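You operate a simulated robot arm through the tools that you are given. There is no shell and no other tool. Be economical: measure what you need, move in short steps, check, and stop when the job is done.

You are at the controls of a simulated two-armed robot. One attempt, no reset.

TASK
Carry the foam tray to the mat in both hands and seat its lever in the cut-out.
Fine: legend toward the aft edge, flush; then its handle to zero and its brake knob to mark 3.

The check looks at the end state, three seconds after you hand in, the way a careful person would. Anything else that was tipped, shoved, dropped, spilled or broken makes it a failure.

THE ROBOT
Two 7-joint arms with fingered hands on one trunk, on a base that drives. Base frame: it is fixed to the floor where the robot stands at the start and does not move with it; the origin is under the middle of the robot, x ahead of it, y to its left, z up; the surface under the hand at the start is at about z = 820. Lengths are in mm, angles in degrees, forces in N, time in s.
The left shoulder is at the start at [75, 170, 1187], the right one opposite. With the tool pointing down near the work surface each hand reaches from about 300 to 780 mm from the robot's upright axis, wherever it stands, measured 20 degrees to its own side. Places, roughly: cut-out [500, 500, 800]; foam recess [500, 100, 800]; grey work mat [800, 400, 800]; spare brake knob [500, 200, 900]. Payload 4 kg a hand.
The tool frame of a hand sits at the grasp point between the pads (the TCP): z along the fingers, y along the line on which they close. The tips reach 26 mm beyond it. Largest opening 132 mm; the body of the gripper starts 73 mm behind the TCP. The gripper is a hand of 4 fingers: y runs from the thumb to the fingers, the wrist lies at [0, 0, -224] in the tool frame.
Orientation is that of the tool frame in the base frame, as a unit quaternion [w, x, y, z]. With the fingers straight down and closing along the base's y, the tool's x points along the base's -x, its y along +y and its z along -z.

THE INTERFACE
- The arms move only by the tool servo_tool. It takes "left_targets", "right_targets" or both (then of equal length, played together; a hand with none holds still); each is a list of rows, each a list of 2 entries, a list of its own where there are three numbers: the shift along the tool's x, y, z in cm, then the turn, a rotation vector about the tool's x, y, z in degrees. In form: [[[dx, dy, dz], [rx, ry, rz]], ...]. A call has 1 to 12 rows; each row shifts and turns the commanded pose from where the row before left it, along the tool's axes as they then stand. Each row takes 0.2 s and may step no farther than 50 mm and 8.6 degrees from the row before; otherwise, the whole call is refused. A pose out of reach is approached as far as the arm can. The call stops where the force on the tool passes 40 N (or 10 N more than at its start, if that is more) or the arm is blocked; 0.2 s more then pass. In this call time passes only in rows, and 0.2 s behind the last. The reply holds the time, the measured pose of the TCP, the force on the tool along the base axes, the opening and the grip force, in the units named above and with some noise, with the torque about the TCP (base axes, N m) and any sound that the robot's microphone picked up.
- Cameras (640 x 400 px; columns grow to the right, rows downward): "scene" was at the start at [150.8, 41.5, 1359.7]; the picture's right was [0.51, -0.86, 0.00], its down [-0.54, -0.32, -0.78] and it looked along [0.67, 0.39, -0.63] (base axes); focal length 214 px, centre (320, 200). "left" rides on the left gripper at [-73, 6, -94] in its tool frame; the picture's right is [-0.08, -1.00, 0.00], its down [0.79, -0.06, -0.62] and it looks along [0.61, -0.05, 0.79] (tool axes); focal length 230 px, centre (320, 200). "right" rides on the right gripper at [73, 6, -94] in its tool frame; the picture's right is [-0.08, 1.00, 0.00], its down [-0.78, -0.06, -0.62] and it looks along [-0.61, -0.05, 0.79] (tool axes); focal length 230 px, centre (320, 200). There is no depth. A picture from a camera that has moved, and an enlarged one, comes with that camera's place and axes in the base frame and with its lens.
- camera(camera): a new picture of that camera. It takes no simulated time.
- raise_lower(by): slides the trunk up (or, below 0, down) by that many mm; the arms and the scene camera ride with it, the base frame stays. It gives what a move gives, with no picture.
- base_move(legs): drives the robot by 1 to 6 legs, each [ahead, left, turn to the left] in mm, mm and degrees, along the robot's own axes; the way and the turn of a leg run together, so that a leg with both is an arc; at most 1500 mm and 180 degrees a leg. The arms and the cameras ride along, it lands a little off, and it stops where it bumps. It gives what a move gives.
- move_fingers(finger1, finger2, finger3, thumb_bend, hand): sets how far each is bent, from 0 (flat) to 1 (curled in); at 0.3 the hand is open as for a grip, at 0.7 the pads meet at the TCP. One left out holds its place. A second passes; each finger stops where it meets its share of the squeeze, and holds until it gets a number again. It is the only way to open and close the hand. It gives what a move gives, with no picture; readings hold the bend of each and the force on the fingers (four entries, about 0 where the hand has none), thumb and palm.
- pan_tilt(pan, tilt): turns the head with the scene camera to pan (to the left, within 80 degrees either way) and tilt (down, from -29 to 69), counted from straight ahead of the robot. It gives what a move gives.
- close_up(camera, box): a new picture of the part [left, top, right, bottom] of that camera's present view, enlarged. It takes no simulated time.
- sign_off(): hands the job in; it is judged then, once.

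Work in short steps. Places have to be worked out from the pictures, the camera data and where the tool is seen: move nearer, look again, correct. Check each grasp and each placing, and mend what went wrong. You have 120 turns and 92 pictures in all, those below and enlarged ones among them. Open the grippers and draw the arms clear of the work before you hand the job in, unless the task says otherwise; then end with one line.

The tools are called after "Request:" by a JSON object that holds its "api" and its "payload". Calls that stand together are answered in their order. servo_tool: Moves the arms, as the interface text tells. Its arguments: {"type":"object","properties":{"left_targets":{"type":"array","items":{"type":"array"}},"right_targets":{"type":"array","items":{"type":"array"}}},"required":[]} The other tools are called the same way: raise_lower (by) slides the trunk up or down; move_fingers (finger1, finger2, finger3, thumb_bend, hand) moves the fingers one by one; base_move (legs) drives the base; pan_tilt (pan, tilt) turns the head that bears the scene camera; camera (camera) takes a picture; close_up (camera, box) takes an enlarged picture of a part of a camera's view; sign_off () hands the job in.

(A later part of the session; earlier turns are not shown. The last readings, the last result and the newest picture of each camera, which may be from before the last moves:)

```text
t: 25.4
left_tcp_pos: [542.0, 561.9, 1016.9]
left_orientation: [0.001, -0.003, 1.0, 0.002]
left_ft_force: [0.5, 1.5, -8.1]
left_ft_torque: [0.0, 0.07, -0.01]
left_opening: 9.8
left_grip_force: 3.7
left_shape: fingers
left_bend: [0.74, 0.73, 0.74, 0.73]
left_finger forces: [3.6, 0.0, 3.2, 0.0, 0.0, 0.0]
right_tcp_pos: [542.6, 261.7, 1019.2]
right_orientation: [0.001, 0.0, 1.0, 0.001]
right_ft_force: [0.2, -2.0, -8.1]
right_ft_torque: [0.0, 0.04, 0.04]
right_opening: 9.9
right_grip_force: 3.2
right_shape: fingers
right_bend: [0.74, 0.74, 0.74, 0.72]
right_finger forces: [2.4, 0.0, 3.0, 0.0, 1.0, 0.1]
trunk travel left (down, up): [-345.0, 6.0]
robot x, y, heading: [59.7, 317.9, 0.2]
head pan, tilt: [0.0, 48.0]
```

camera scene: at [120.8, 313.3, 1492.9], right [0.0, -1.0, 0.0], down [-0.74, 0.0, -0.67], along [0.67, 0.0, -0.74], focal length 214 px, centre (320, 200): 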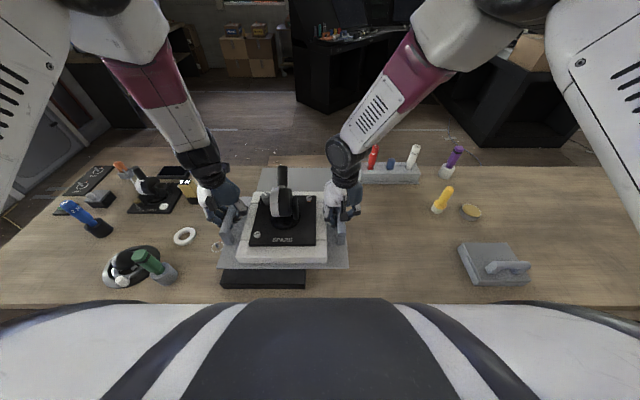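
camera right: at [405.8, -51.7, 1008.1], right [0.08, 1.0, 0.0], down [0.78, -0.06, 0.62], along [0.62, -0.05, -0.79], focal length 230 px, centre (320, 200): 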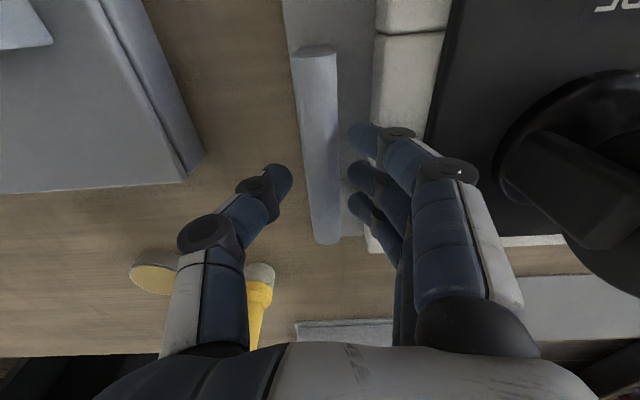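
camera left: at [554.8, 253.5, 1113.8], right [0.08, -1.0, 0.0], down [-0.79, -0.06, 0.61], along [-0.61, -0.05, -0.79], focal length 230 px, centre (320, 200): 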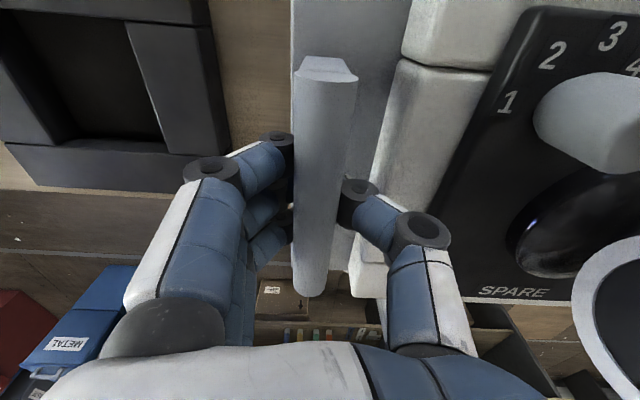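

No bump. I extend both arms forward 180 mm together and shift 9 mm right.

Request:
{"api": "servo_tool", "payload": {"left_targets": [[[-2, -0.1, 0], [0, 0, 0]], [[-2, -0.1, 0], [0, 0, 0]], [[-2, -0.1, 0], [0, 0, 0]], [[-2, -0.1, 0], [0, 0, 0]], [[-2, -0.1, 0], [0, 0, 0]], [[-2, -0.1, 0], [0, 0, 0]], [[-2, -0.1, 0], [0, 0, 0]], [[-2, -0.1, 0], [0, 0, 0]], [[-2, -0.1, 0], [0, 0, 0]]], "right_targets": [[[-2, -0.1, 0], [0, 0, 0]], [[-2, -0.1, 0], [0, 0, 0]], [[-2, -0.1, 0], [0, 0, 0]], [[-2, -0.1, 0], [0, 0, 0]], [[-2, -0.1, 0], [0, 0, 0]], [[-2, -0.1, 0], [0, 0, 0]], [[-2, -0.1, 0], [0, 0, 0]], [[-2, -0.1, 0], [0, 0, 0]], [[-2, -0.1, 0], [0, 0, 0]]]}}

Request:
{"api": "base_move", "payload": {"legs": [[60, 0, 0]]}}

Request:
{"api": "camera", "payload": {"camera": "scene"}}

```text
t: 27.4
left_tcp_pos: [721.7, 554.1, 1019.3]
left_orientation: [0.001, -0.002, 1.0, 0.001]
left_ft_force: [1.9, 3.9, -7.9]
left_ft_torque: [-0.06, 0.03, 0.0]
left_opening: 10.2
left_grip_force: 4.5
left_shape: fingers
left_bend: [0.74, 0.73, 0.74, 0.73]
left_finger forces: [4.5, 0.1, 3.6, 0.0, 0.1, 0.0]
right_tcp_pos: [723.4, 252.4, 1017.6]
right_orientation: [0.0, -0.002, 1.0, 0.002]
right_ft_force: [0.1, -3.0, -8.2]
right_ft_torque: [-0.03, 0.0, -0.02]
right_opening: 10.1
right_grip_force: 3.9
right_shape: fingers
right_bend: [0.74, 0.74, 0.74, 0.72]
right_finger forces: [2.8, 0.0, 3.7, 0.0, 0.5, 0.1]
trunk travel left (down, up): [-345.0, 6.0]
robot x, y, heading: [59.5, 314.5, 0.1]
head pan, tilt: [0.0, 48.0]
```

```text
t: 28.5
left_tcp_pos: [749.2, 551.7, 1018.7]
left_orientation: [0.001, 0.0, 1.0, 0.0]
left_ft_force: [-1.0, 1.4, -7.3]
left_ft_torque: [-0.02, -0.02, 0.01]
left_opening: 10.2
left_grip_force: 3.2
left_shape: fingers
left_bend: [0.74, 0.73, 0.74, 0.73]
left_finger forces: [3.6, 0.0, 3.3, 0.0, 0.1, 0.1]
right_tcp_pos: [750.4, 250.0, 1016.4]
right_orientation: [-0.001, 0.001, 1.0, 0.0]
right_ft_force: [-0.8, 0.5, -6.1]
right_ft_torque: [-0.05, -0.03, 0.04]
right_opening: 10.2
right_grip_force: 3.4
right_shape: fingers
right_bend: [0.74, 0.74, 0.74, 0.72]
right_finger forces: [2.8, 0.0, 3.2, 0.0, 0.3, 0.1]
trunk travel left (down, up): [-345.0, 6.0]
robot x, y, heading: [92.5, 316.5, 0.3]
head pan, tilt: [0.0, 48.0]
stopped in leg 1: the robot was blocked; the commanded pose is now the measured one
```

```text
62 pictures are left
camera scene: at [208.3, 314.3, 1493.2], right [0.0, -1.0, 0.0], down [-0.74, 0.0, -0.67], along [0.67, 0.0, -0.74], focal length 214 px, centre (320, 200)
```

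scene: 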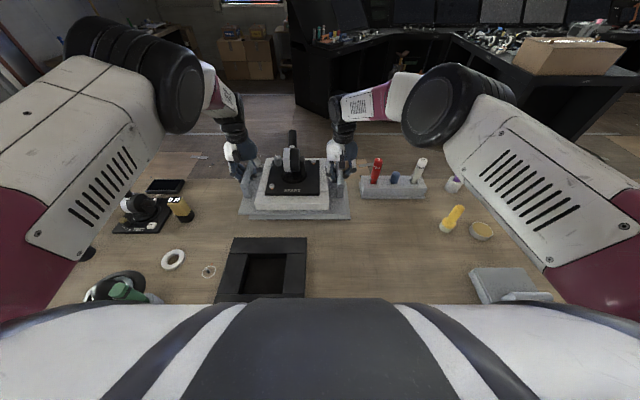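

The base touched something at x ≈ 92, so I back off 8 mm. I also shift the base 45 mm left for a more symmetric reach and compensate with the arms.

Request:
{"api": "base_move", "payload": {"legs": [[-8, 0, 0], [0, 45, 0]]}}

Request:
{"api": "servo_tool", "payload": {"left_targets": [[[-1.5, -1.1, 0], [0, 0, 0]], [[-1.5, -1.1, 0], [0, 0, 0]], [[-1.5, -1.1, 0], [0, 0, 0]], [[-1.5, -1.1, 0], [0, 0, 0]]], "right_targets": [[[-1.5, -1.1, 0], [0, 0, 0]], [[-1.5, -1.1, 0], [0, 0, 0]], [[-1.5, -1.1, 0], [0, 0, 0]], [[-1.5, -1.1, 0], [0, 0, 0]]]}}

```text
t: 29.9
left_tcp_pos: [744.0, 593.9, 1019.6]
left_orientation: [0.001, 0.0, 1.0, 0.0]
left_ft_force: [0.7, 2.5, -8.4]
left_ft_torque: [-0.03, 0.0, 0.0]
left_opening: 10.0
left_grip_force: 3.4
left_shape: fingers
left_bend: [0.74, 0.73, 0.74, 0.73]
left_finger forces: [4.2, 0.0, 3.5, 0.0, 0.0, 0.0]
right_tcp_pos: [745.1, 292.4, 1014.5]
right_orientation: [0.0, 0.001, 1.0, 0.0]
right_ft_force: [0.6, -1.4, -7.7]
right_ft_torque: [-0.02, -0.01, -0.01]
right_opening: 9.8
right_grip_force: 2.8
right_shape: fingers
right_bend: [0.74, 0.74, 0.74, 0.72]
right_finger forces: [2.7, 0.1, 3.3, 0.0, 0.4, 0.1]
trunk travel left (down, up): [-345.0, 6.0]
robot x, y, heading: [84.8, 358.9, -0.2]
head pan, tilt: [0.0, 48.0]
```

```text
t: 30.9
left_tcp_pos: [786.3, 553.8, 1021.7]
left_orientation: [0.0, 0.001, 1.0, 0.0]
left_ft_force: [-0.8, -6.8, -7.3]
left_ft_torque: [0.0, 0.01, -0.03]
left_opening: 10.0
left_grip_force: 7.7
left_shape: fingers
left_bend: [0.74, 0.73, 0.74, 0.73]
left_finger forces: [3.1, 0.0, 3.0, 0.0, 8.9, 0.0]
left hand out of reach, approached as far as the arm can: row 4
right_tcp_pos: [777.1, 248.0, 1022.0]
right_orientation: [0.0, 0.001, 1.0, 0.002]
right_ft_force: [0.6, 5.3, -8.3]
right_ft_torque: [-0.01, 0.06, -0.03]
right_opening: 11.2
right_grip_force: 4.3
right_shape: fingers
right_bend: [0.74, 0.74, 0.74, 0.72]
right_finger forces: [3.7, 0.0, 4.7, 0.0, 0.0, 0.0]
right hand out of reach, approached as far as the arm can: row 2, 3, 4
trunk travel left (down, up): [-345.0, 6.0]
robot x, y, heading: [83.4, 359.3, -0.2]
head pan, tilt: [0.0, 48.0]
```

At this height both arms ran out near x ≈ 780, about 65 mm short. Reach should be better nearer the surface, so I lower the hands relative to the shoulders and try again.

Request:
{"api": "servo_tool", "payload": {"left_targets": [[[0.8, 0, 1.5], [0, 0, 0]], [[0.8, 0, 1.5], [0, 0, 0]], [[0, 0, 1.5], [0, 0, 0]], [[0, 0, 1.5], [0, 0, 0]]], "right_targets": [[[0.8, 0, 1.5], [0, 0, 0]], [[0.8, 0, 1.5], [0, 0, 0]], [[0, 0, 1.5], [0, 0, 0]], [[0, 0, 1.5], [0, 0, 0]]]}}

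```text
t: 31.9
left_tcp_pos: [772.9, 555.3, 959.4]
left_orientation: [0.001, 0.0, 1.0, 0.001]
left_ft_force: [-0.8, -7.4, -7.5]
left_ft_torque: [-0.04, -0.01, -0.02]
left_opening: 9.9
left_grip_force: 7.5
left_shape: fingers
left_bend: [0.74, 0.73, 0.74, 0.73]
left_finger forces: [2.7, 0.0, 3.0, 0.1, 9.6, 0.1]
right_tcp_pos: [761.3, 249.1, 961.0]
right_orientation: [0.001, 0.002, 1.0, -0.001]
right_ft_force: [0.9, 7.0, -8.3]
right_ft_torque: [-0.03, 0.03, -0.03]
right_opening: 11.3
right_grip_force: 4.9
right_shape: fingers
right_bend: [0.74, 0.74, 0.73, 0.72]
right_finger forces: [4.6, 0.1, 4.6, 0.0, 0.1, 0.1]
trunk travel left (down, up): [-345.0, 6.0]
robot x, y, heading: [80.2, 360.8, -0.2]
head pan, tilt: [0.0, 48.0]
```

The hands now differ by 11 mm in x and are spread 4 mm apart. I even that out and extend in small steps.

Request:
{"api": "servo_tool", "payload": {"left_targets": [[[0, -0.2, 0], [0, 0, 0]], [[-1.2, 0, 0], [0, 0, 0]], [[-1.2, 0, 0], [0, 0, 0]]], "right_targets": [[[-1.1, 0.2, 0], [0, 0, 0]], [[-1.2, 0, 0], [0, 0, 0]], [[-1.2, 0, 0], [0, 0, 0]]]}}

```text
t: 32.7
left_tcp_pos: [778.7, 556.3, 963.6]
left_orientation: [0.0, 0.002, 1.0, 0.0]
left_ft_force: [-0.1, -8.3, -7.6]
left_ft_torque: [-0.06, 0.01, 0.01]
left_opening: 10.4
left_grip_force: 8.3
left_shape: fingers
left_bend: [0.74, 0.73, 0.74, 0.73]
left_finger forces: [2.9, 0.1, 2.7, 0.0, 9.9, 0.1]
left hand out of reach, approached as far as the arm can: row 2, 3
right_tcp_pos: [767.3, 249.0, 970.5]
right_orientation: [0.0, 0.001, 1.0, 0.001]
right_ft_force: [0.1, 8.1, -7.8]
right_ft_torque: [-0.02, 0.02, 0.03]
right_opening: 10.8
right_grip_force: 4.3
right_shape: fingers
right_bend: [0.74, 0.74, 0.73, 0.72]
right_finger forces: [4.4, 0.0, 5.2, 0.1, 0.0, 0.0]
right hand out of reach, approached as far as the arm can: row 1, 2, 3
trunk travel left (down, up): [-345.0, 6.0]
robot x, y, heading: [82.7, 357.3, -0.2]
head pan, tilt: [0.0, 48.0]
```

The reach numbers fit an arm radius of about 667 mm, and the trunk evidently leans back when raised: the camera moved back too. Lowering the trunk while raising the hands relative to it should gain the missing reach. I even out the hands and start doing that.

Request:
{"api": "servo_tool", "payload": {"left_targets": [[[1.0, -0.2, -1.5], [0, 0, 0]], [[1.0, -0.1, -1.5], [0, 0, 0]], [[0, 0, -1.5], [0, 0, 0]]], "right_targets": [[[0.4, 0.2, -1.2], [0, 0, 0]], [[0.4, 0.1, -1.3], [0, 0, 0]], [[0, 0, -1.3], [0, 0, 0]]]}}

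Request:
{"api": "raise_lower", "payload": {"by": -90}}

```text
t: 33.5
left_tcp_pos: [756.7, 553.5, 1009.7]
left_orientation: [-0.001, -0.001, 1.0, 0.001]
left_ft_force: [0.3, 3.0, -8.3]
left_ft_torque: [-0.02, 0.01, 0.05]
left_opening: 10.4
left_grip_force: 4.0
left_shape: fingers
left_bend: [0.74, 0.73, 0.74, 0.72]
left_finger forces: [3.9, 0.1, 2.9, 0.0, 0.0, 0.1]
right_tcp_pos: [757.5, 248.7, 1007.5]
right_orientation: [0.001, 0.001, 1.0, -0.001]
right_ft_force: [0.0, -2.7, -7.6]
right_ft_torque: [-0.02, 0.02, 0.03]
right_opening: 10.3
right_grip_force: 7.7
right_shape: fingers
right_bend: [0.74, 0.74, 0.73, 0.72]
right_finger forces: [3.0, 0.1, 4.1, 0.1, 7.7, 0.1]
trunk travel left (down, up): [-345.0, 6.0]
robot x, y, heading: [83.7, 361.3, -0.2]
head pan, tilt: [0.0, 48.0]
```

```text
t: 34.8
left_tcp_pos: [758.7, 555.7, 919.6]
left_orientation: [0.001, 0.001, 1.0, 0.0]
left_ft_force: [0.0, -1.3, -7.0]
left_ft_torque: [0.0, -0.01, 0.03]
left_opening: 10.4
left_grip_force: 7.3
left_shape: fingers
left_bend: [0.74, 0.73, 0.74, 0.72]
left_finger forces: [3.1, 0.0, 2.4, 0.1, 8.8, 0.0]
right_tcp_pos: [759.2, 249.7, 916.4]
right_orientation: [0.001, 0.002, 1.0, 0.0]
right_ft_force: [-1.3, 2.4, -7.7]
right_ft_torque: [-0.05, 0.04, -0.01]
right_opening: 10.4
right_grip_force: 4.3
right_shape: fingers
right_bend: [0.74, 0.74, 0.73, 0.72]
right_finger forces: [3.4, 0.0, 4.5, 0.1, 0.0, 0.0]
trunk travel left (down, up): [-255.0, 96.0]
robot x, y, heading: [83.7, 356.1, -0.0]
head pan, tilt: [0.0, 48.0]
```

The tray stays level. I repeat: hands up 55 mm, trunk down 90, then test the extension.

Request:
{"api": "servo_tool", "payload": {"left_targets": [[[0, 0, -1.9], [0, 0, 0]], [[0, 0, -1.9], [0, 0, 0]], [[0, 0, -1.9], [0, 0, 0]], [[0, 0, -1.8], [0, 0, 0]]], "right_targets": [[[0, 0, -1.9], [0, 0, 0]], [[0, 0, -1.9], [0, 0, 0]], [[0, 0, -1.9], [0, 0, 0]], [[0, 0, -2.1], [0, 0, 0]]]}}

Request:
{"api": "raise_lower", "payload": {"by": -80}}

Request:
{"api": "servo_tool", "payload": {"left_targets": [[[-1.2, -0.1, 0], [0, 0, 0]], [[-1.2, 0, 0], [0, 0, 0]]], "right_targets": [[[-1.2, 0.1, 0], [0, 0, 0]], [[-1.2, 0, 0], [0, 0, 0]]]}}

Request:
{"api": "camera", "payload": {"camera": "scene"}}

```text
t: 35.8
left_tcp_pos: [758.3, 554.5, 993.3]
left_orientation: [0.0, 0.001, 1.0, 0.001]
left_ft_force: [0.7, 0.6, -8.1]
left_ft_torque: [0.01, 0.0, 0.07]
left_opening: 10.7
left_grip_force: 6.8
left_shape: fingers
left_bend: [0.74, 0.73, 0.74, 0.72]
left_finger forces: [3.8, 0.0, 2.8, 0.0, 7.6, 0.0]
right_tcp_pos: [758.9, 248.9, 993.9]
right_orientation: [0.001, 0.003, 1.0, 0.001]
right_ft_force: [0.2, 0.1, -7.9]
right_ft_torque: [-0.06, 0.04, 0.04]
right_opening: 10.3
right_grip_force: 3.9
right_shape: fingers
right_bend: [0.74, 0.74, 0.73, 0.72]
right_finger forces: [3.1, 0.0, 4.3, 0.0, 0.0, 0.1]
trunk travel left (down, up): [-255.0, 96.0]
robot x, y, heading: [83.2, 360.4, 0.1]
head pan, tilt: [0.0, 48.0]
```

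```text
t: 36.9
left_tcp_pos: [757.6, 554.2, 914.4]
left_orientation: [0.002, 0.0, 1.0, 0.0]
left_ft_force: [0.8, -0.4, -7.5]
left_ft_torque: [-0.02, 0.0, 0.01]
left_opening: 10.4
left_grip_force: 7.3
left_shape: fingers
left_bend: [0.74, 0.73, 0.74, 0.72]
left_finger forces: [3.4, 0.0, 2.6, 0.0, 8.0, 0.0]
right_tcp_pos: [759.0, 249.8, 915.3]
right_orientation: [0.002, 0.002, 1.0, -0.001]
right_ft_force: [-1.1, 2.0, -7.9]
right_ft_torque: [-0.05, 0.02, 0.02]
right_opening: 10.5
right_grip_force: 4.0
right_shape: fingers
right_bend: [0.74, 0.74, 0.73, 0.72]
right_finger forces: [3.3, 0.0, 4.2, 0.1, 0.0, 0.0]
trunk travel left (down, up): [-175.0, 176.0]
robot x, y, heading: [78.6, 357.1, -0.4]
head pan, tilt: [0.0, 48.0]
```

```text
t: 37.5
left_tcp_pos: [782.6, 553.1, 912.3]
left_orientation: [0.0, 0.0, 1.0, 0.001]
left_ft_force: [0.1, 1.5, -8.6]
left_ft_torque: [-0.01, 0.02, 0.01]
left_opening: 10.9
left_grip_force: 3.1
left_shape: fingers
left_bend: [0.74, 0.73, 0.74, 0.72]
left_finger forces: [4.1, 0.0, 2.8, 0.0, 0.1, 0.0]
right_tcp_pos: [784.7, 249.0, 911.0]
right_orientation: [-0.001, 0.001, 1.0, 0.001]
right_ft_force: [-0.4, -1.2, -9.3]
right_ft_torque: [-0.03, 0.0, 0.0]
right_opening: 10.3
right_grip_force: 3.8
right_shape: fingers
right_bend: [0.74, 0.74, 0.73, 0.72]
right_finger forces: [2.9, 0.1, 4.1, 0.0, 0.1, 0.1]
trunk travel left (down, up): [-175.0, 176.0]
robot x, y, heading: [84.4, 361.8, -0.1]
head pan, tilt: [0.0, 48.0]
```

```text
61 pictures are left
camera scene: at [258.2, 357.4, 1320.2], right [0.0, -1.0, 0.0], down [-0.74, 0.0, -0.67], along [0.67, 0.0, -0.74], focal length 214 px, centre (320, 200)
```

scene: 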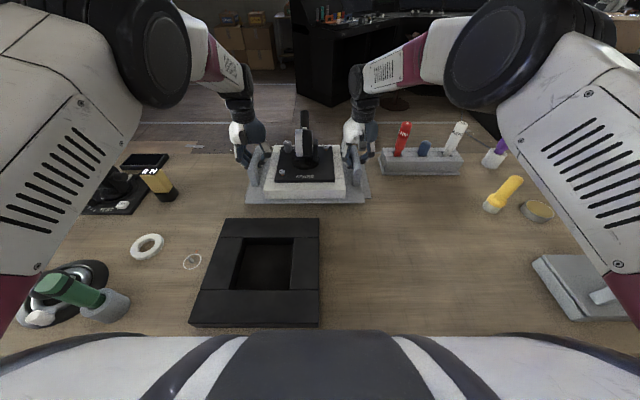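

That worked: the shoulders came forward and the reach limit is gone. I extend another 60 mm toward x ≈ 842.

Request:
{"api": "servo_tool", "payload": {"left_targets": [[[-1.5, 0, 0], [0, 0, 0]], [[-1.5, 0, 0], [0, 0, 0]], [[-1.5, 0, 0], [0, 0, 0]], [[-1.4, 0, 0], [0, 0, 0]]], "right_targets": [[[-1.5, 0, 0], [0, 0, 0]], [[-1.5, 0, 0], [0, 0, 0]], [[-1.5, 0, 0], [0, 0, 0]], [[-1.3, 0, 0], [0, 0, 0]]]}}

Request:
{"api": "close_up", "payload": {"camera": "scene", "box": [200, 80, 420, 220]}}

```text
t: 38.5
left_tcp_pos: [832.3, 552.8, 913.5]
left_orientation: [0.0, 0.0, 1.0, 0.001]
left_ft_force: [-0.6, -0.7, -8.1]
left_ft_torque: [-0.01, -0.01, -0.06]
left_opening: 10.1
left_grip_force: 7.4
left_shape: fingers
left_bend: [0.74, 0.73, 0.74, 0.72]
left_finger forces: [3.0, 0.1, 3.0, 0.0, 8.2, 0.0]
left hand out of reach, approached as far as the arm can: row 4
right_tcp_pos: [819.5, 249.4, 915.0]
right_orientation: [0.0, 0.002, 1.0, 0.001]
right_ft_force: [0.5, -0.1, -8.7]
right_ft_torque: [-0.02, 0.02, -0.04]
right_opening: 10.7
right_grip_force: 3.7
right_shape: fingers
right_bend: [0.74, 0.74, 0.74, 0.72]
right_finger forces: [3.5, 0.1, 3.9, 0.1, 0.0, 0.0]
right hand out of reach, approached as far as the arm can: row 3, 4
trunk travel left (down, up): [-175.0, 176.0]
robot x, y, heading: [84.2, 359.5, -0.1]
head pan, tilt: [0.0, 48.0]
```

```text
2.86 times, centred on (310, 150) of scene
camera zoom: at [257.4, 357.1, 1320.5], right [0.0, -1.0, 0.0], down [-0.74, 0.0, -0.67], along [0.67, 0.0, -0.74], focal length 613 px, centre (349, 343)
```

zoom: 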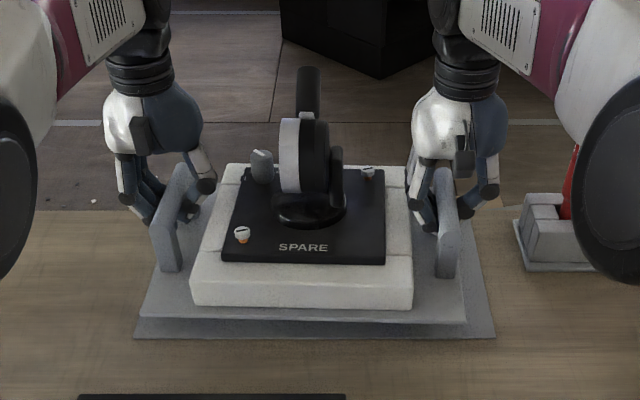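

I'm 20 mm short on the right side, but the mat clearly frames the tray now. I do one more cycle: back off a bit, hands up 60, trunk down 90, then extend.

Request:
{"api": "servo_tool", "payload": {"left_targets": [[[1.0, 0, -1.5], [0, 0, 0]], [[1.0, 0, -1.5], [0, 0, 0]], [[0.7, 0, -1.7], [0, 0, 0]], [[0, 0, -1.7], [0, 0, 0]]], "right_targets": [[[0.5, 0.1, -1.5], [0, 0, 0]], [[0.5, 0, -1.5], [0, 0, 0]], [[0.4, 0, -1.7], [0, 0, 0]], [[0, 0, -1.6], [0, 0, 0]]]}}

Request:
{"api": "raise_lower", "payload": {"by": -80}}

Request:
{"api": "servo_tool", "payload": {"left_targets": [[[-1.2, 0, 0], [0, 0, 0]], [[-1.2, 0, 0], [0, 0, 0]], [[-1.2, 0, 0], [0, 0, 0]]], "right_targets": [[[-1.2, 0, 0], [0, 0, 0]], [[-1.2, 0, 0], [0, 0, 0]], [[-1.2, 0, 0], [0, 0, 0]]]}}

```text
t: 39.5
left_tcp_pos: [806.7, 553.5, 977.6]
left_orientation: [0.0, 0.001, 1.0, 0.0]
left_ft_force: [-0.8, 0.4, -7.4]
left_ft_torque: [0.03, 0.01, 0.02]
left_opening: 10.5
left_grip_force: 3.2
left_shape: fingers
left_bend: [0.74, 0.73, 0.74, 0.72]
left_finger forces: [3.6, 0.0, 2.6, 0.0, 0.0, 0.0]
right_tcp_pos: [807.1, 251.1, 979.2]
right_orientation: [0.0, 0.002, 1.0, 0.0]
right_ft_force: [-0.1, -1.1, -8.1]
right_ft_torque: [-0.03, 0.04, 0.04]
right_opening: 10.3
right_grip_force: 7.3
right_shape: fingers
right_bend: [0.74, 0.74, 0.74, 0.72]
right_finger forces: [3.0, 0.0, 4.2, 0.0, 7.6, 0.1]
trunk travel left (down, up): [-175.0, 176.0]
robot x, y, heading: [83.8, 354.2, -0.1]
head pan, tilt: [0.0, 48.0]
```

```text
t: 40.7
left_tcp_pos: [806.1, 551.9, 900.6]
left_orientation: [0.003, 0.001, 1.0, 0.001]
left_ft_force: [0.0, 3.5, -7.3]
left_ft_torque: [-0.02, -0.04, 0.02]
left_opening: 10.7
left_grip_force: 3.5
left_shape: fingers
left_bend: [0.74, 0.73, 0.74, 0.72]
left_finger forces: [4.1, 0.1, 3.1, 0.0, 0.0, 0.0]
right_tcp_pos: [804.5, 250.0, 901.8]
right_orientation: [0.002, 0.001, 1.0, 0.0]
right_ft_force: [-0.8, -3.9, -6.8]
right_ft_torque: [-0.03, 0.04, -0.03]
right_opening: 10.7
right_grip_force: 6.9
right_shape: fingers
right_bend: [0.74, 0.74, 0.74, 0.72]
right_finger forces: [2.6, 0.0, 3.5, 0.0, 8.5, 0.1]
trunk travel left (down, up): [-95.0, 256.0]
robot x, y, heading: [83.4, 358.8, -0.1]
head pan, tilt: [0.0, 48.0]
```

```text
t: 41.5
left_tcp_pos: [841.2, 552.9, 896.0]
left_orientation: [0.0, 0.001, 1.0, 0.0]
left_ft_force: [1.0, 4.0, -7.9]
left_ft_torque: [-0.02, 0.05, 0.03]
left_opening: 10.8
left_grip_force: 4.7
left_shape: fingers
left_bend: [0.74, 0.73, 0.74, 0.72]
left_finger forces: [4.5, 0.0, 3.3, 0.1, 0.0, 0.0]
right_tcp_pos: [842.6, 251.4, 897.3]
right_orientation: [-0.001, 0.002, 1.0, 0.0]
right_ft_force: [0.1, -4.5, -8.0]
right_ft_torque: [-0.04, 0.03, 0.04]
right_opening: 10.5
right_grip_force: 7.4
right_shape: fingers
right_bend: [0.74, 0.74, 0.74, 0.72]
right_finger forces: [2.6, 0.0, 3.8, 0.0, 8.8, 0.0]
trunk travel left (down, up): [-95.0, 256.0]
robot x, y, heading: [80.0, 358.6, -0.2]
head pan, tilt: [0.0, 48.0]
```

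Both hands reached x ≈ 842. I check the tray against the mat before lowering.

Request:
{"api": "pan_tilt", "payload": {"pan": 0, "tilt": 45}}

Request:
{"api": "close_up", "payload": {"camera": "scene", "box": [180, 50, 460, 225]}}

```text
t: 42.1
left_tcp_pos: [840.6, 551.9, 896.9]
left_orientation: [0.0, 0.001, 1.0, 0.0]
left_ft_force: [0.5, 4.3, -8.1]
left_ft_torque: [-0.02, -0.01, 0.03]
left_opening: 10.8
left_grip_force: 3.4
left_shape: fingers
left_bend: [0.74, 0.73, 0.74, 0.72]
left_finger forces: [4.2, 0.0, 3.1, 0.0, 0.0, 0.1]
right_tcp_pos: [842.2, 250.6, 898.3]
right_orientation: [0.0, 0.002, 1.0, 0.0]
right_ft_force: [0.2, -3.7, -7.7]
right_ft_torque: [0.0, 0.01, 0.04]
right_opening: 10.4
right_grip_force: 7.5
right_shape: fingers
right_bend: [0.74, 0.74, 0.74, 0.72]
right_finger forces: [2.7, 0.0, 3.7, 0.1, 8.7, 0.0]
trunk travel left (down, up): [-95.0, 256.0]
robot x, y, heading: [85.7, 359.2, 0.0]
head pan, tilt: [0.0, 45.0]
```

```text
2.29 times, centred on (320, 138) of scene
camera zoom: at [339.2, 357.2, 1236.2], right [0.0, -1.0, 0.0], down [-0.71, 0.0, -0.71], along [0.71, 0.0, -0.71], focal length 490 px, centre (320, 343)
```

zoom: 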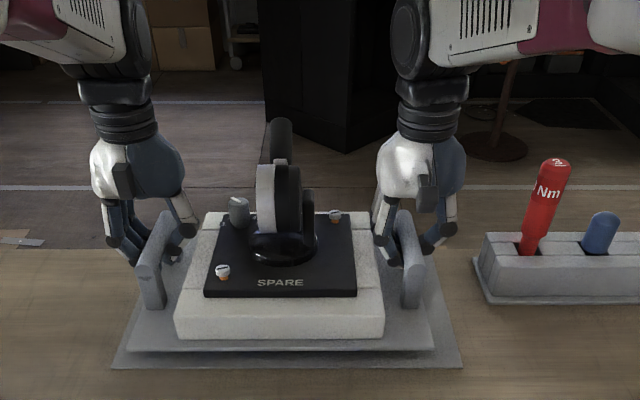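

The tray is over the mat: near edges 732 and 738, centre y ≈ 402 against about 397. I lower it gently until the load comes off.

Request:
{"api": "servo_tool", "payload": {"left_targets": [[[0.1, -0.2, 0.7], [0, 0, 0]], [[0.1, -0.1, 0.7], [0, 0, 0]], [[0, 0, 0.5], [0, 0, 0]], [[0, 0, 0.4], [0, 0, 0]]], "right_targets": [[[0.1, -0.2, 0.7], [0, 0, 0]], [[0.1, -0.1, 0.7], [0, 0, 0]], [[0, 0, 0.5], [0, 0, 0]], [[0, 0, 0.4], [0, 0, 0]]]}}

```text
t: 43.1
left_tcp_pos: [840.3, 548.5, 876.2]
left_orientation: [0.002, 0.001, 1.0, 0.0]
left_ft_force: [-0.7, 2.0, -1.1]
left_ft_torque: [0.01, 0.01, 0.01]
left_opening: 9.4
left_grip_force: 1.0
left_shape: fingers
left_bend: [0.74, 0.73, 0.74, 0.73]
left_finger forces: [1.1, 0.0, 1.0, 0.1, 0.0, 0.0]
right_tcp_pos: [840.0, 248.8, 877.6]
right_orientation: [0.002, 0.002, 1.0, 0.0]
right_ft_force: [-0.1, -3.5, -2.2]
right_ft_torque: [-0.02, -0.01, 0.04]
right_opening: 10.6
right_grip_force: 2.1
right_shape: fingers
right_bend: [0.74, 0.74, 0.74, 0.72]
right_finger forces: [1.8, 0.0, 1.7, 0.1, 1.1, 0.1]
trunk travel left (down, up): [-95.0, 256.0]
robot x, y, heading: [79.6, 357.0, -0.1]
head pan, tilt: [0.0, 45.0]
```

The load is almost off. I go 3 mm more, then open the hands to the same width as for the entry.

Request:
{"api": "servo_tool", "payload": {"left_targets": [[[0, 0, 0.2], [0, 0, 0]]], "right_targets": [[[0, 0, 0.3], [0, 0, 0]]]}}

Request:
{"api": "move_fingers", "payload": {"hand": "left", "thumb_bend": 0.62, "finger1": 0.6, "finger2": 0.6, "finger3": 0.6}}

Request:
{"api": "move_fingers", "payload": {"hand": "right", "thumb_bend": 0.6, "finger1": 0.62, "finger2": 0.62, "finger3": 0.62}}

Request:
{"api": "camera", "payload": {"camera": "left"}}

Request:
{"api": "camera", "payload": {"camera": "right"}}

```text
t: 43.5
left_tcp_pos: [840.5, 549.5, 873.7]
left_orientation: [0.003, 0.001, 1.0, 0.0]
left_ft_force: [-0.5, 0.7, -1.0]
left_ft_torque: [-0.01, -0.03, 0.0]
left_opening: 8.9
left_grip_force: 0.0
left_shape: fingers
left_bend: [0.75, 0.73, 0.75, 0.73]
left_finger forces: [0.0, 0.0, 0.0, 0.0, 0.0, 0.0]
right_tcp_pos: [839.0, 249.3, 872.7]
right_orientation: [0.001, 0.002, 1.0, 0.001]
right_ft_force: [0.5, -0.8, 0.3]
right_ft_torque: [0.01, -0.01, 0.0]
right_opening: 9.3
right_grip_force: 0.6
right_shape: fingers
right_bend: [0.75, 0.74, 0.75, 0.72]
right_finger forces: [0.0, 0.0, 0.0, 0.0, 0.5, 0.1]
trunk travel left (down, up): [-95.0, 256.0]
robot x, y, heading: [85.3, 357.7, -0.2]
head pan, tilt: [0.0, 45.0]
```

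```text
t: 44.5
left_tcp_pos: [840.6, 550.4, 872.9]
left_orientation: [0.002, 0.0, 1.0, 0.0]
left_ft_force: [1.1, 3.6, 2.7]
left_ft_torque: [-0.07, 0.02, 0.05]
left_opening: 34.1
left_grip_force: 2.0
left_shape: fingers
left_bend: [0.6, 0.6, 0.6, 0.63]
left_finger forces: [0.0, 0.1, 0.0, 0.0, 4.1, 0.1]
right_tcp_pos: [839.3, 248.4, 872.1]
right_orientation: [0.001, 0.002, 1.0, 0.0]
right_ft_force: [-0.9, -1.6, 0.7]
right_ft_torque: [0.0, -0.01, -0.01]
right_opening: 9.3
right_grip_force: 0.2
right_shape: fingers
right_bend: [0.75, 0.74, 0.75, 0.72]
right_finger forces: [0.0, 0.0, 0.0, 0.1, 0.4, 0.0]
trunk travel left (down, up): [-95.0, 256.0]
robot x, y, heading: [85.1, 360.6, -0.1]
head pan, tilt: [0.0, 45.0]
```

```text
t: 45.5
left_tcp_pos: [839.8, 548.1, 872.5]
left_orientation: [0.002, 0.001, 1.0, 0.001]
left_ft_force: [2.7, 3.7, 2.7]
left_ft_torque: [-0.06, -0.01, 0.04]
left_opening: 32.7
left_grip_force: 2.3
left_shape: fingers
left_bend: [0.6, 0.6, 0.6, 0.63]
left_finger forces: [0.0, 0.0, 0.0, 0.0, 5.2, 0.0]
right_tcp_pos: [839.9, 245.9, 871.7]
right_orientation: [0.001, 0.001, 1.0, 0.0]
right_ft_force: [-0.3, -9.1, 1.1]
right_ft_torque: [-0.02, 0.04, 0.04]
right_opening: 32.1
right_grip_force: 4.4
right_shape: fingers
right_bend: [0.64, 0.64, 0.64, 0.6]
right_finger forces: [3.0, 2.9, 2.7, 0.0, 0.0, 0.0]
trunk travel left (down, up): [-95.0, 256.0]
robot x, y, heading: [82.8, 358.7, 0.0]
head pan, tilt: [0.0, 45.0]
```

```text
58 pictures are left
camera left: at [911.9, 556.3, 967.9], right [0.08, -1.0, 0.0], down [-0.79, -0.06, 0.61], along [-0.61, -0.05, -0.79], focal length 230 px, centre (320, 200)
```

left: 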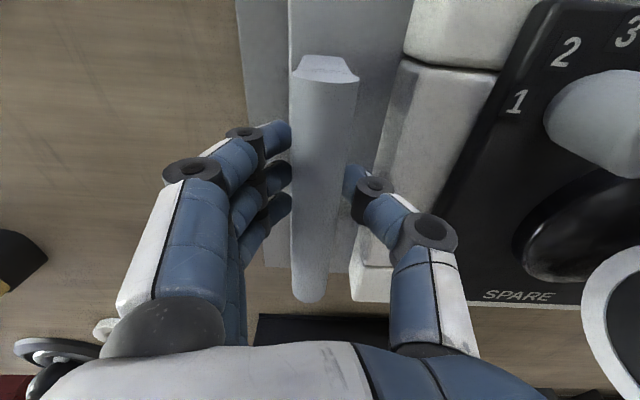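

```text
57 pictures are left
camera right: at [765.3, 253.0, 966.6], right [0.08, 1.0, 0.0], down [0.78, -0.06, 0.62], along [0.62, -0.05, -0.79], focal length 230 px, centre (320, 200)
```

right: 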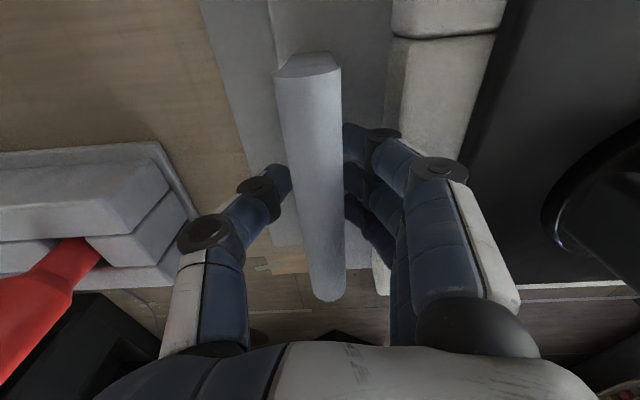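

The inner digits press the foam lightly. I bend them in a touch and rise 70 mm straight up.

Request:
{"api": "move_fingers", "payload": {"hand": "right", "finger1": 0.655, "finger2": 0.655, "finger3": 0.655}}

Request:
{"api": "move_fingers", "payload": {"hand": "left", "thumb_bend": 0.645}}

Request:
{"api": "servo_tool", "payload": {"left_targets": [[[0, 0, -1], [0, 0, 0]], [[0, 0, -1.5], [0, 0, 0]], [[0, 0, -1.5], [0, 0, 0]], [[0, 0, -1.5], [0, 0, 0]], [[0, 0, -1.5], [0, 0, 0]], [[0, 0, -2], [0, 0, 0]]], "right_targets": [[[0, 0, -1], [0, 0, 0]], [[0, 0, -1.5], [0, 0, 0]], [[0, 0, -1.5], [0, 0, 0]], [[0, 0, -1.5], [0, 0, 0]], [[0, 0, -1.5], [0, 0, 0]], [[0, 0, -2], [0, 0, 0]]]}}

Request:
{"api": "camera", "payload": {"camera": "scene"}}

```text
t: 46.5
left_tcp_pos: [840.3, 550.8, 873.0]
left_orientation: [0.0, 0.0, 1.0, 0.0]
left_ft_force: [0.0, 2.6, 3.3]
left_ft_torque: [-0.08, 0.0, 0.02]
left_opening: 33.3
left_grip_force: 1.3
left_shape: fingers
left_bend: [0.6, 0.6, 0.6, 0.63]
left_finger forces: [0.0, 0.0, 0.0, 0.1, 3.6, 0.0]
right_tcp_pos: [839.2, 247.5, 873.8]
right_orientation: [0.001, 0.001, 1.0, 0.0]
right_ft_force: [0.5, -1.6, 1.8]
right_ft_torque: [0.0, 0.0, -0.01]
right_opening: 30.5
right_grip_force: 1.2
right_shape: fingers
right_bend: [0.66, 0.66, 0.66, 0.6]
right_finger forces: [0.8, 0.7, 0.6, 0.1, 0.1, 0.0]
trunk travel left (down, up): [-95.0, 256.0]
robot x, y, heading: [81.3, 358.7, -0.2]
head pan, tilt: [0.0, 45.0]
```

```text
t: 47.5
left_tcp_pos: [840.7, 549.4, 871.5]
left_orientation: [0.001, 0.002, 1.0, 0.0]
left_ft_force: [-0.2, 0.1, 1.1]
left_ft_torque: [0.0, 0.0, -0.02]
left_opening: 32.8
left_grip_force: 0.2
left_shape: fingers
left_bend: [0.6, 0.6, 0.6, 0.64]
left_finger forces: [0.0, 0.0, 0.0, 0.1, 0.2, 0.0]
right_tcp_pos: [839.4, 247.3, 871.7]
right_orientation: [0.0, 0.001, 1.0, 0.001]
right_ft_force: [0.0, -1.7, 1.4]
right_ft_torque: [0.03, 0.04, 0.02]
right_opening: 30.5
right_grip_force: 0.9
right_shape: fingers
right_bend: [0.66, 0.66, 0.66, 0.6]
right_finger forces: [0.6, 0.5, 0.4, 0.0, 0.0, 0.1]
trunk travel left (down, up): [-95.0, 256.0]
robot x, y, heading: [85.6, 360.1, -0.3]
head pan, tilt: [0.0, 45.0]
```

```text
t: 48.9
left_tcp_pos: [839.0, 549.6, 965.1]
left_orientation: [0.002, 0.0, 1.0, 0.0]
left_ft_force: [0.5, 0.0, 0.1]
left_ft_torque: [0.03, 0.0, 0.01]
left_opening: 32.8
left_grip_force: 0.0
left_shape: fingers
left_bend: [0.6, 0.6, 0.6, 0.64]
left_finger forces: [0.1, 0.0, 0.0, 0.1, 0.1, 0.1]
right_tcp_pos: [837.5, 246.3, 962.8]
right_orientation: [0.001, 0.001, 1.0, 0.0]
right_ft_force: [-0.4, 0.2, -0.9]
right_ft_torque: [-0.02, -0.01, -0.03]
right_opening: 31.9
right_grip_force: 0.1
right_shape: fingers
right_bend: [0.65, 0.65, 0.65, 0.6]
right_finger forces: [0.1, 0.0, 0.0, 0.0, 0.0, 0.0]
trunk travel left (down, up): [-95.0, 256.0]
robot x, y, heading: [82.5, 356.1, -0.1]
head pan, tilt: [0.0, 45.0]
```

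```text
56 pictures are left
camera scene: at [336.7, 357.1, 1237.0], right [0.0, -1.0, 0.0], down [-0.71, 0.0, -0.71], along [0.71, 0.0, -0.71], focal length 214 px, centre (320, 200)
```

scene: 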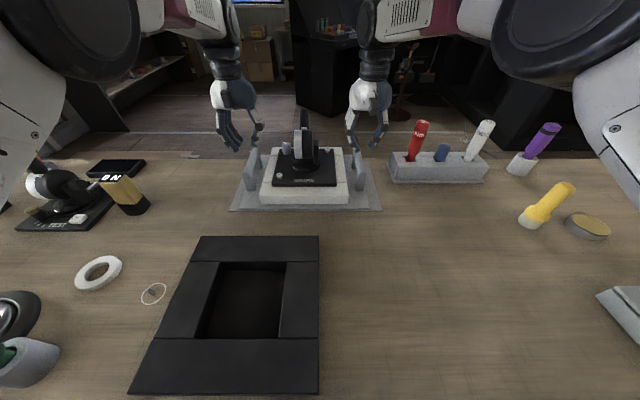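

The tray sits centred on the mat, and both hands are free. Next I study the lever closely.

Request:
{"api": "close_up", "payload": {"camera": "scene", "box": [260, 110, 360, 172]}}

Request:
{"api": "close_up", "payload": {"camera": "scene", "box": [10, 150, 160, 240]}}

Request:
{"api": "camera", "payload": {"camera": "left"}}

Request:
{"api": "camera", "payload": {"camera": "right"}}

```text
6.40 times, centred on (310, 141) of scene
camera zoom: at [336.7, 357.1, 1237.0], right [0.0, -1.0, 0.0], down [-0.71, 0.0, -0.71], along [0.71, 0.0, -0.71], focal length 1373 px, centre (384, 578)
```

zoom: 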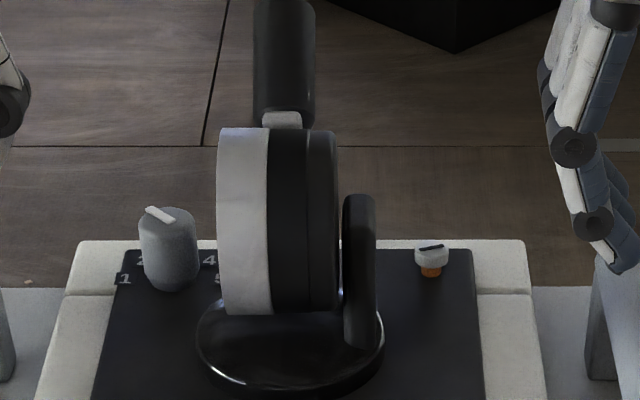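

```text
4.27 times, centred on (85, 195) of scene
camera zoom: at [336.7, 357.1, 1237.0], right [0.0, -1.0, 0.0], down [-0.71, 0.0, -0.71], along [0.71, 0.0, -0.71], focal length 915 px, centre (1323, 221)
```

zoom: 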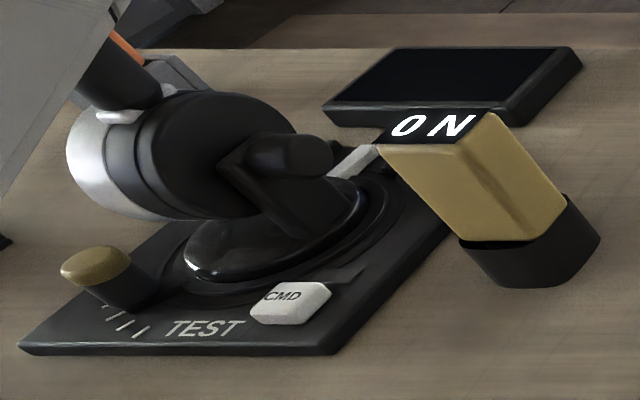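

```text
53 pictures are left
camera left: at [910.8, 556.9, 1060.0], right [0.08, -1.0, 0.0], down [-0.79, -0.06, 0.61], along [-0.61, -0.05, -0.79], focal length 230 px, centre (320, 200)
```

left: 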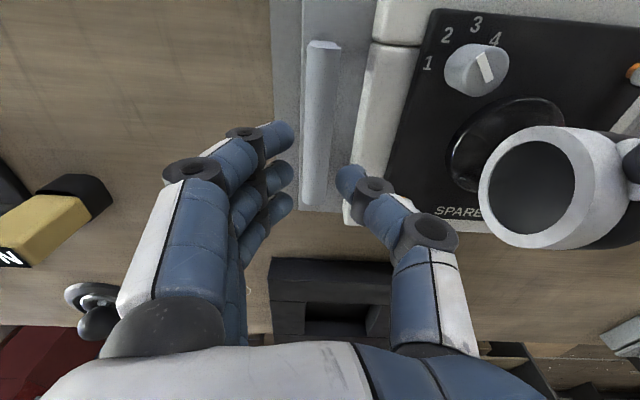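

```text
52 pictures are left
camera right: at [763.4, 252.6, 1056.8], right [0.08, 1.0, 0.0], down [0.78, -0.06, 0.62], along [0.62, -0.05, -0.79], focal length 230 px, centre (320, 200)
```

right: 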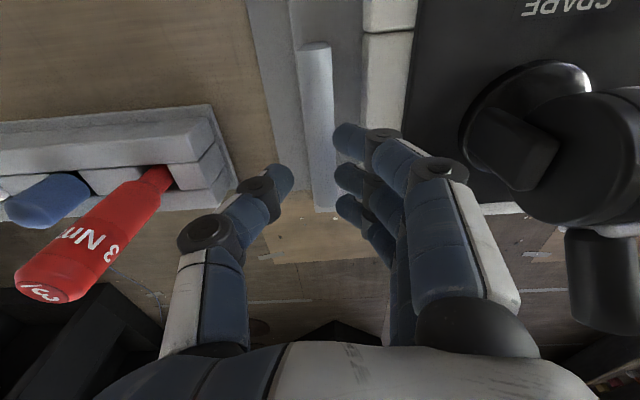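

I zoom into the drum to look for scale marks.

Request:
{"api": "close_up", "payload": {"camera": "left", "box": [400, 0, 640, 260]}}

Request:
{"api": "close_up", "payload": {"camera": "right", "box": [400, 0, 640, 360]}}

```text
1.54 times, centred on (520, 130) of left
camera zoom: at [910.8, 556.9, 1060.0], right [0.08, -1.0, 0.0], down [-0.79, -0.06, 0.61], along [-0.61, -0.05, -0.79], focal length 354 px, centre (12, 308)
```

zoom: 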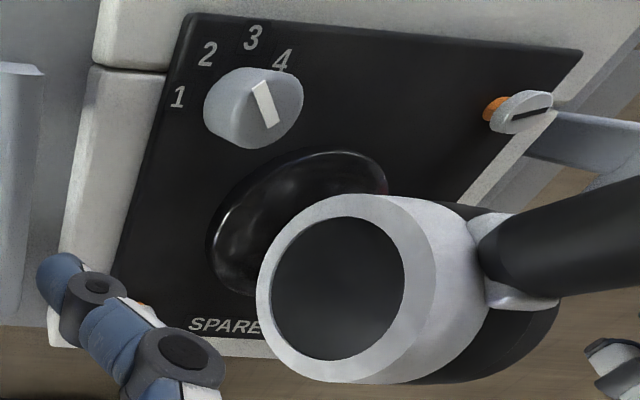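

```text
1.11 times, centred on (520, 180) of right
camera zoom: at [763.4, 252.6, 1056.8], right [0.08, 1.0, 0.0], down [0.78, -0.06, 0.62], along [0.62, -0.05, -0.79], focal length 256 px, centre (98, 222)
```

zoom: 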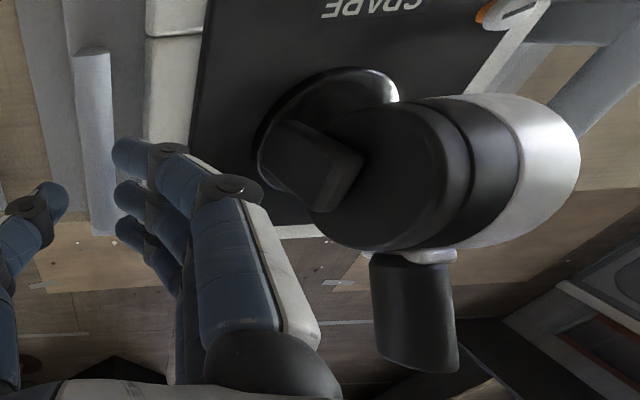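

No scale is visible yet. The drum's axis sits near (845, 393, 949), and the drum plus post is about 66 mm wide in y, so I will clamp it sideways with the left hand, pitched forward for reach. First I draw both hands back and up.

Request:
{"api": "servo_tool", "payload": {"left_targets": [[[1.5, 0, -3], [0, 0, 0]], [[2.5, 0, -3], [0, 0, 0]], [[2.5, 0, -3], [0, 0, 0]], [[2.5, 0, 0], [0, 0, 0]]], "right_targets": [[[2, -0.5, -3], [0, 0, 0]], [[3, -0.5, -3], [0, 0, 0]], [[3, -0.5, -3], [0, 0, 0]], [[3, -0.5, 0], [0, 0, 0]]]}}

Request:
{"api": "move_fingers", "payload": {"hand": "left", "thumb_bend": 0.35, "finger1": 0.35, "finger2": 0.35, "finger3": 0.35}}

Request:
{"api": "base_move", "payload": {"legs": [[0, -90, 0]]}}

```text
t: 49.9
left_tcp_pos: [748.3, 550.9, 1051.5]
left_orientation: [0.002, 0.0, 1.0, 0.002]
left_ft_force: [-0.2, -0.2, -0.8]
left_ft_torque: [0.01, -0.01, -0.01]
left_opening: 32.6
left_grip_force: 0.1
left_shape: fingers
left_bend: [0.6, 0.6, 0.6, 0.64]
left_finger forces: [0.0, 0.1, 0.0, 0.0, 0.0, 0.0]
right_tcp_pos: [725.9, 227.0, 1053.4]
right_orientation: [0.001, 0.002, 1.0, 0.001]
right_ft_force: [-0.1, 0.1, 0.7]
right_ft_torque: [0.05, 0.0, 0.0]
right_opening: 32.3
right_grip_force: 0.0
right_shape: fingers
right_bend: [0.65, 0.65, 0.65, 0.6]
right_finger forces: [0.1, 0.0, 0.1, 0.0, 0.0, 0.0]
trunk travel left (down, up): [-95.0, 256.0]
robot x, y, heading: [78.4, 360.5, -0.2]
head pan, tilt: [0.0, 45.0]
```

```text
t: 50.9
left_tcp_pos: [748.9, 551.5, 1051.1]
left_orientation: [0.001, 0.001, 1.0, 0.002]
left_ft_force: [-0.5, -0.1, 0.0]
left_ft_torque: [-0.01, 0.0, 0.01]
left_opening: 119.5
left_grip_force: 0.1
left_shape: fingers
left_bend: [0.35, 0.35, 0.35, 0.35]
left_finger forces: [0.0, 0.0, 0.0, 0.0, 0.1, 0.0]
right_tcp_pos: [729.0, 227.8, 1052.7]
right_orientation: [0.0, 0.002, 1.0, 0.0]
right_ft_force: [-0.2, -0.8, -0.4]
right_ft_torque: [0.0, 0.02, -0.01]
right_opening: 32.3
right_grip_force: 0.1
right_shape: fingers
right_bend: [0.65, 0.65, 0.65, 0.6]
right_finger forces: [0.0, 0.0, 0.1, 0.0, 0.1, 0.1]
trunk travel left (down, up): [-95.0, 256.0]
robot x, y, heading: [82.6, 361.2, -0.3]
head pan, tilt: [0.0, 45.0]
```

```text
t: 52.4
left_tcp_pos: [748.9, 460.5, 1051.7]
left_orientation: [0.001, 0.0, 1.0, 0.001]
left_ft_force: [-0.2, 0.3, 0.3]
left_ft_torque: [0.01, -0.04, 0.03]
left_opening: 119.8
left_grip_force: 0.1
left_shape: fingers
left_bend: [0.35, 0.35, 0.35, 0.35]
left_finger forces: [0.0, 0.0, 0.0, 0.0, 0.1, 0.0]
right_tcp_pos: [727.6, 137.4, 1053.4]
right_orientation: [0.002, 0.002, 1.0, 0.0]
right_ft_force: [0.0, 0.1, 0.5]
right_ft_torque: [0.0, 0.0, 0.01]
right_opening: 32.1
right_grip_force: 0.1
right_shape: fingers
right_bend: [0.65, 0.65, 0.65, 0.6]
right_finger forces: [0.0, 0.0, 0.0, 0.1, 0.1, 0.0]
trunk travel left (down, up): [-95.0, 256.0]
robot x, y, heading: [80.6, 267.9, 0.1]
head pan, tilt: [0.0, 45.0]
```

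Now I pitch the left hand 21° forward and shift it over the drum's y, then look.

Request:
{"api": "servo_tool", "payload": {"left_targets": [[[0, -2.2, 0], [0, -7, 0]], [[0, -2.2, 0], [0, -7, 0]], [[0, -2.3, 0], [0, -7, 0]]]}}

Request:
{"api": "camera", "payload": {"camera": "left"}}

Request:
{"api": "camera", "payload": {"camera": "scene"}}

Request:
{"api": "camera", "payload": {"camera": "right"}}

```text
t: 53.4
left_tcp_pos: [808.3, 429.8, 1037.9]
left_orientation: [0.176, -0.033, 0.983, -0.03]
left_ft_force: [0.1, 0.8, 0.0]
left_ft_torque: [0.0, -0.01, 0.0]
left_opening: 119.6
left_grip_force: 0.0
left_shape: fingers
left_bend: [0.35, 0.35, 0.35, 0.35]
left_finger forces: [0.0, 0.0, 0.0, 0.0, 0.1, 0.1]
left hand out of reach, approached as far as the arm can: row 1, 2, 3
right_tcp_pos: [727.2, 135.8, 1054.3]
right_orientation: [0.002, 0.002, 1.0, 0.0]
right_ft_force: [0.3, -0.1, -0.1]
right_ft_torque: [-0.03, 0.01, 0.01]
right_opening: 32.4
right_grip_force: 0.1
right_shape: fingers
right_bend: [0.65, 0.65, 0.65, 0.6]
right_finger forces: [0.0, 0.0, 0.1, 0.1, 0.0, 0.1]
trunk travel left (down, up): [-95.0, 256.0]
robot x, y, heading: [84.6, 268.0, -0.2]
head pan, tilt: [0.0, 45.0]
stopped in row 3 (left hand): the arm was blocked; the commanded pose is now the measured one
```

```text
49 pictures are left
camera left: at [842.2, 446.5, 1151.5], right [0.13, -0.99, 0.1], down [-0.95, -0.09, 0.31], along [-0.3, -0.13, -0.95], focal length 230 px, centre (320, 200)
```

left: 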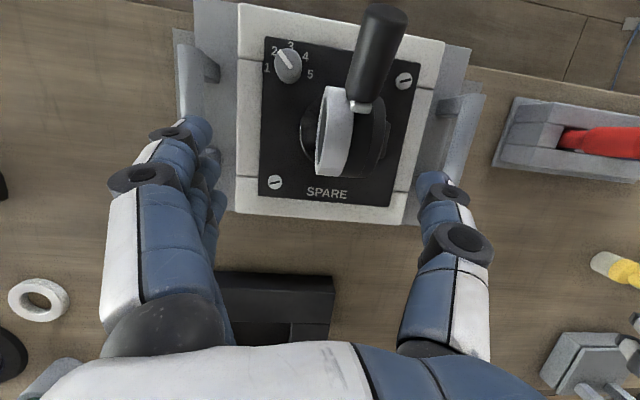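

```text
48 pictures are left
camera scene: at [337.2, 266.4, 1236.8], right [0.0, -1.0, 0.0], down [-0.71, 0.0, -0.71], along [0.71, 0.0, -0.71], focal length 214 px, centre (320, 200)
```

scene: 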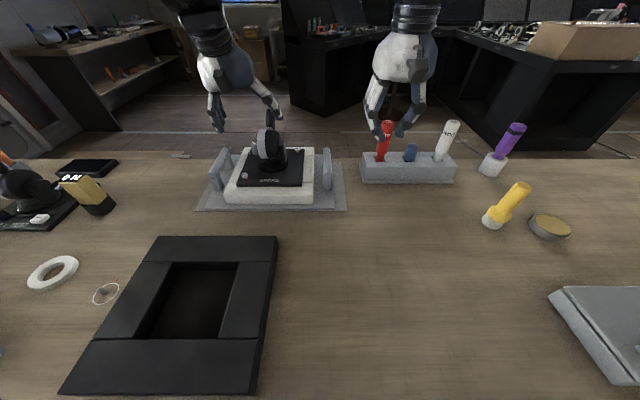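

```text
47 pictures are left
camera right: at [653.1, 142.3, 1147.4], right [0.08, 1.0, 0.0], down [0.78, -0.06, 0.62], along [0.62, -0.05, -0.79], focal length 230 px, centre (320, 200)
```

right: 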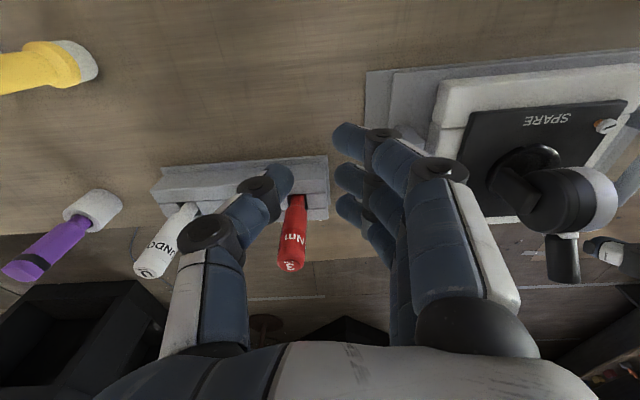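

The arm compromised, but this pose gives a clear top view. I zoom in on knob and drum.

Request:
{"api": "close_up", "payload": {"camera": "left", "box": [240, 0, 440, 125]}}

Request:
{"api": "close_up", "payload": {"camera": "left", "box": [160, 60, 480, 260]}}

```text
3.20 times, centred on (340, 62) of left
camera zoom: at [842.2, 446.5, 1151.5], right [0.13, -0.99, 0.1], down [-0.95, -0.09, 0.31], along [-0.3, -0.13, -0.95], focal length 736 px, centre (256, 640)
```

zoom: 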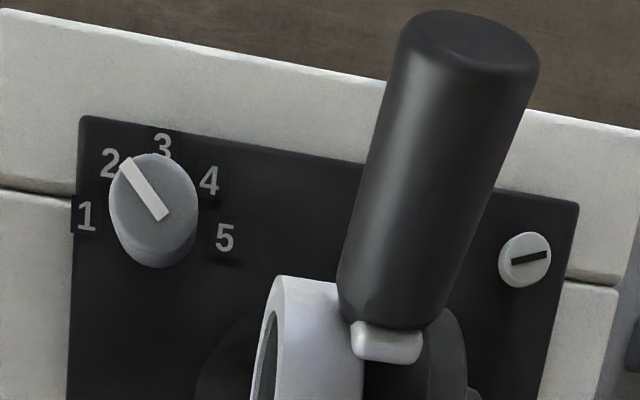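

```text
2.00 times, centred on (320, 160) of left
camera zoom: at [842.2, 446.5, 1151.5], right [0.13, -0.99, 0.1], down [-0.95, -0.09, 0.31], along [-0.3, -0.13, -0.95], focal length 460 px, centre (320, 280)
```

zoom: 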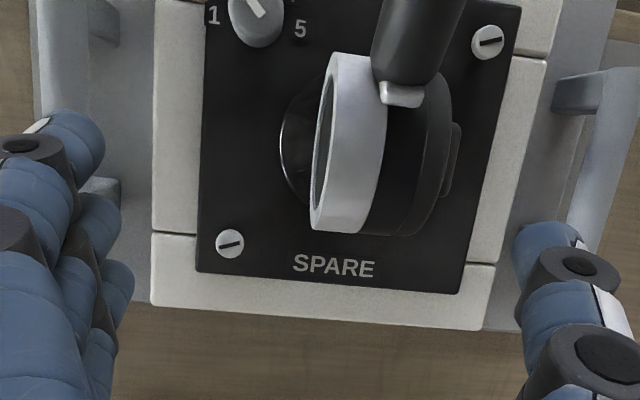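

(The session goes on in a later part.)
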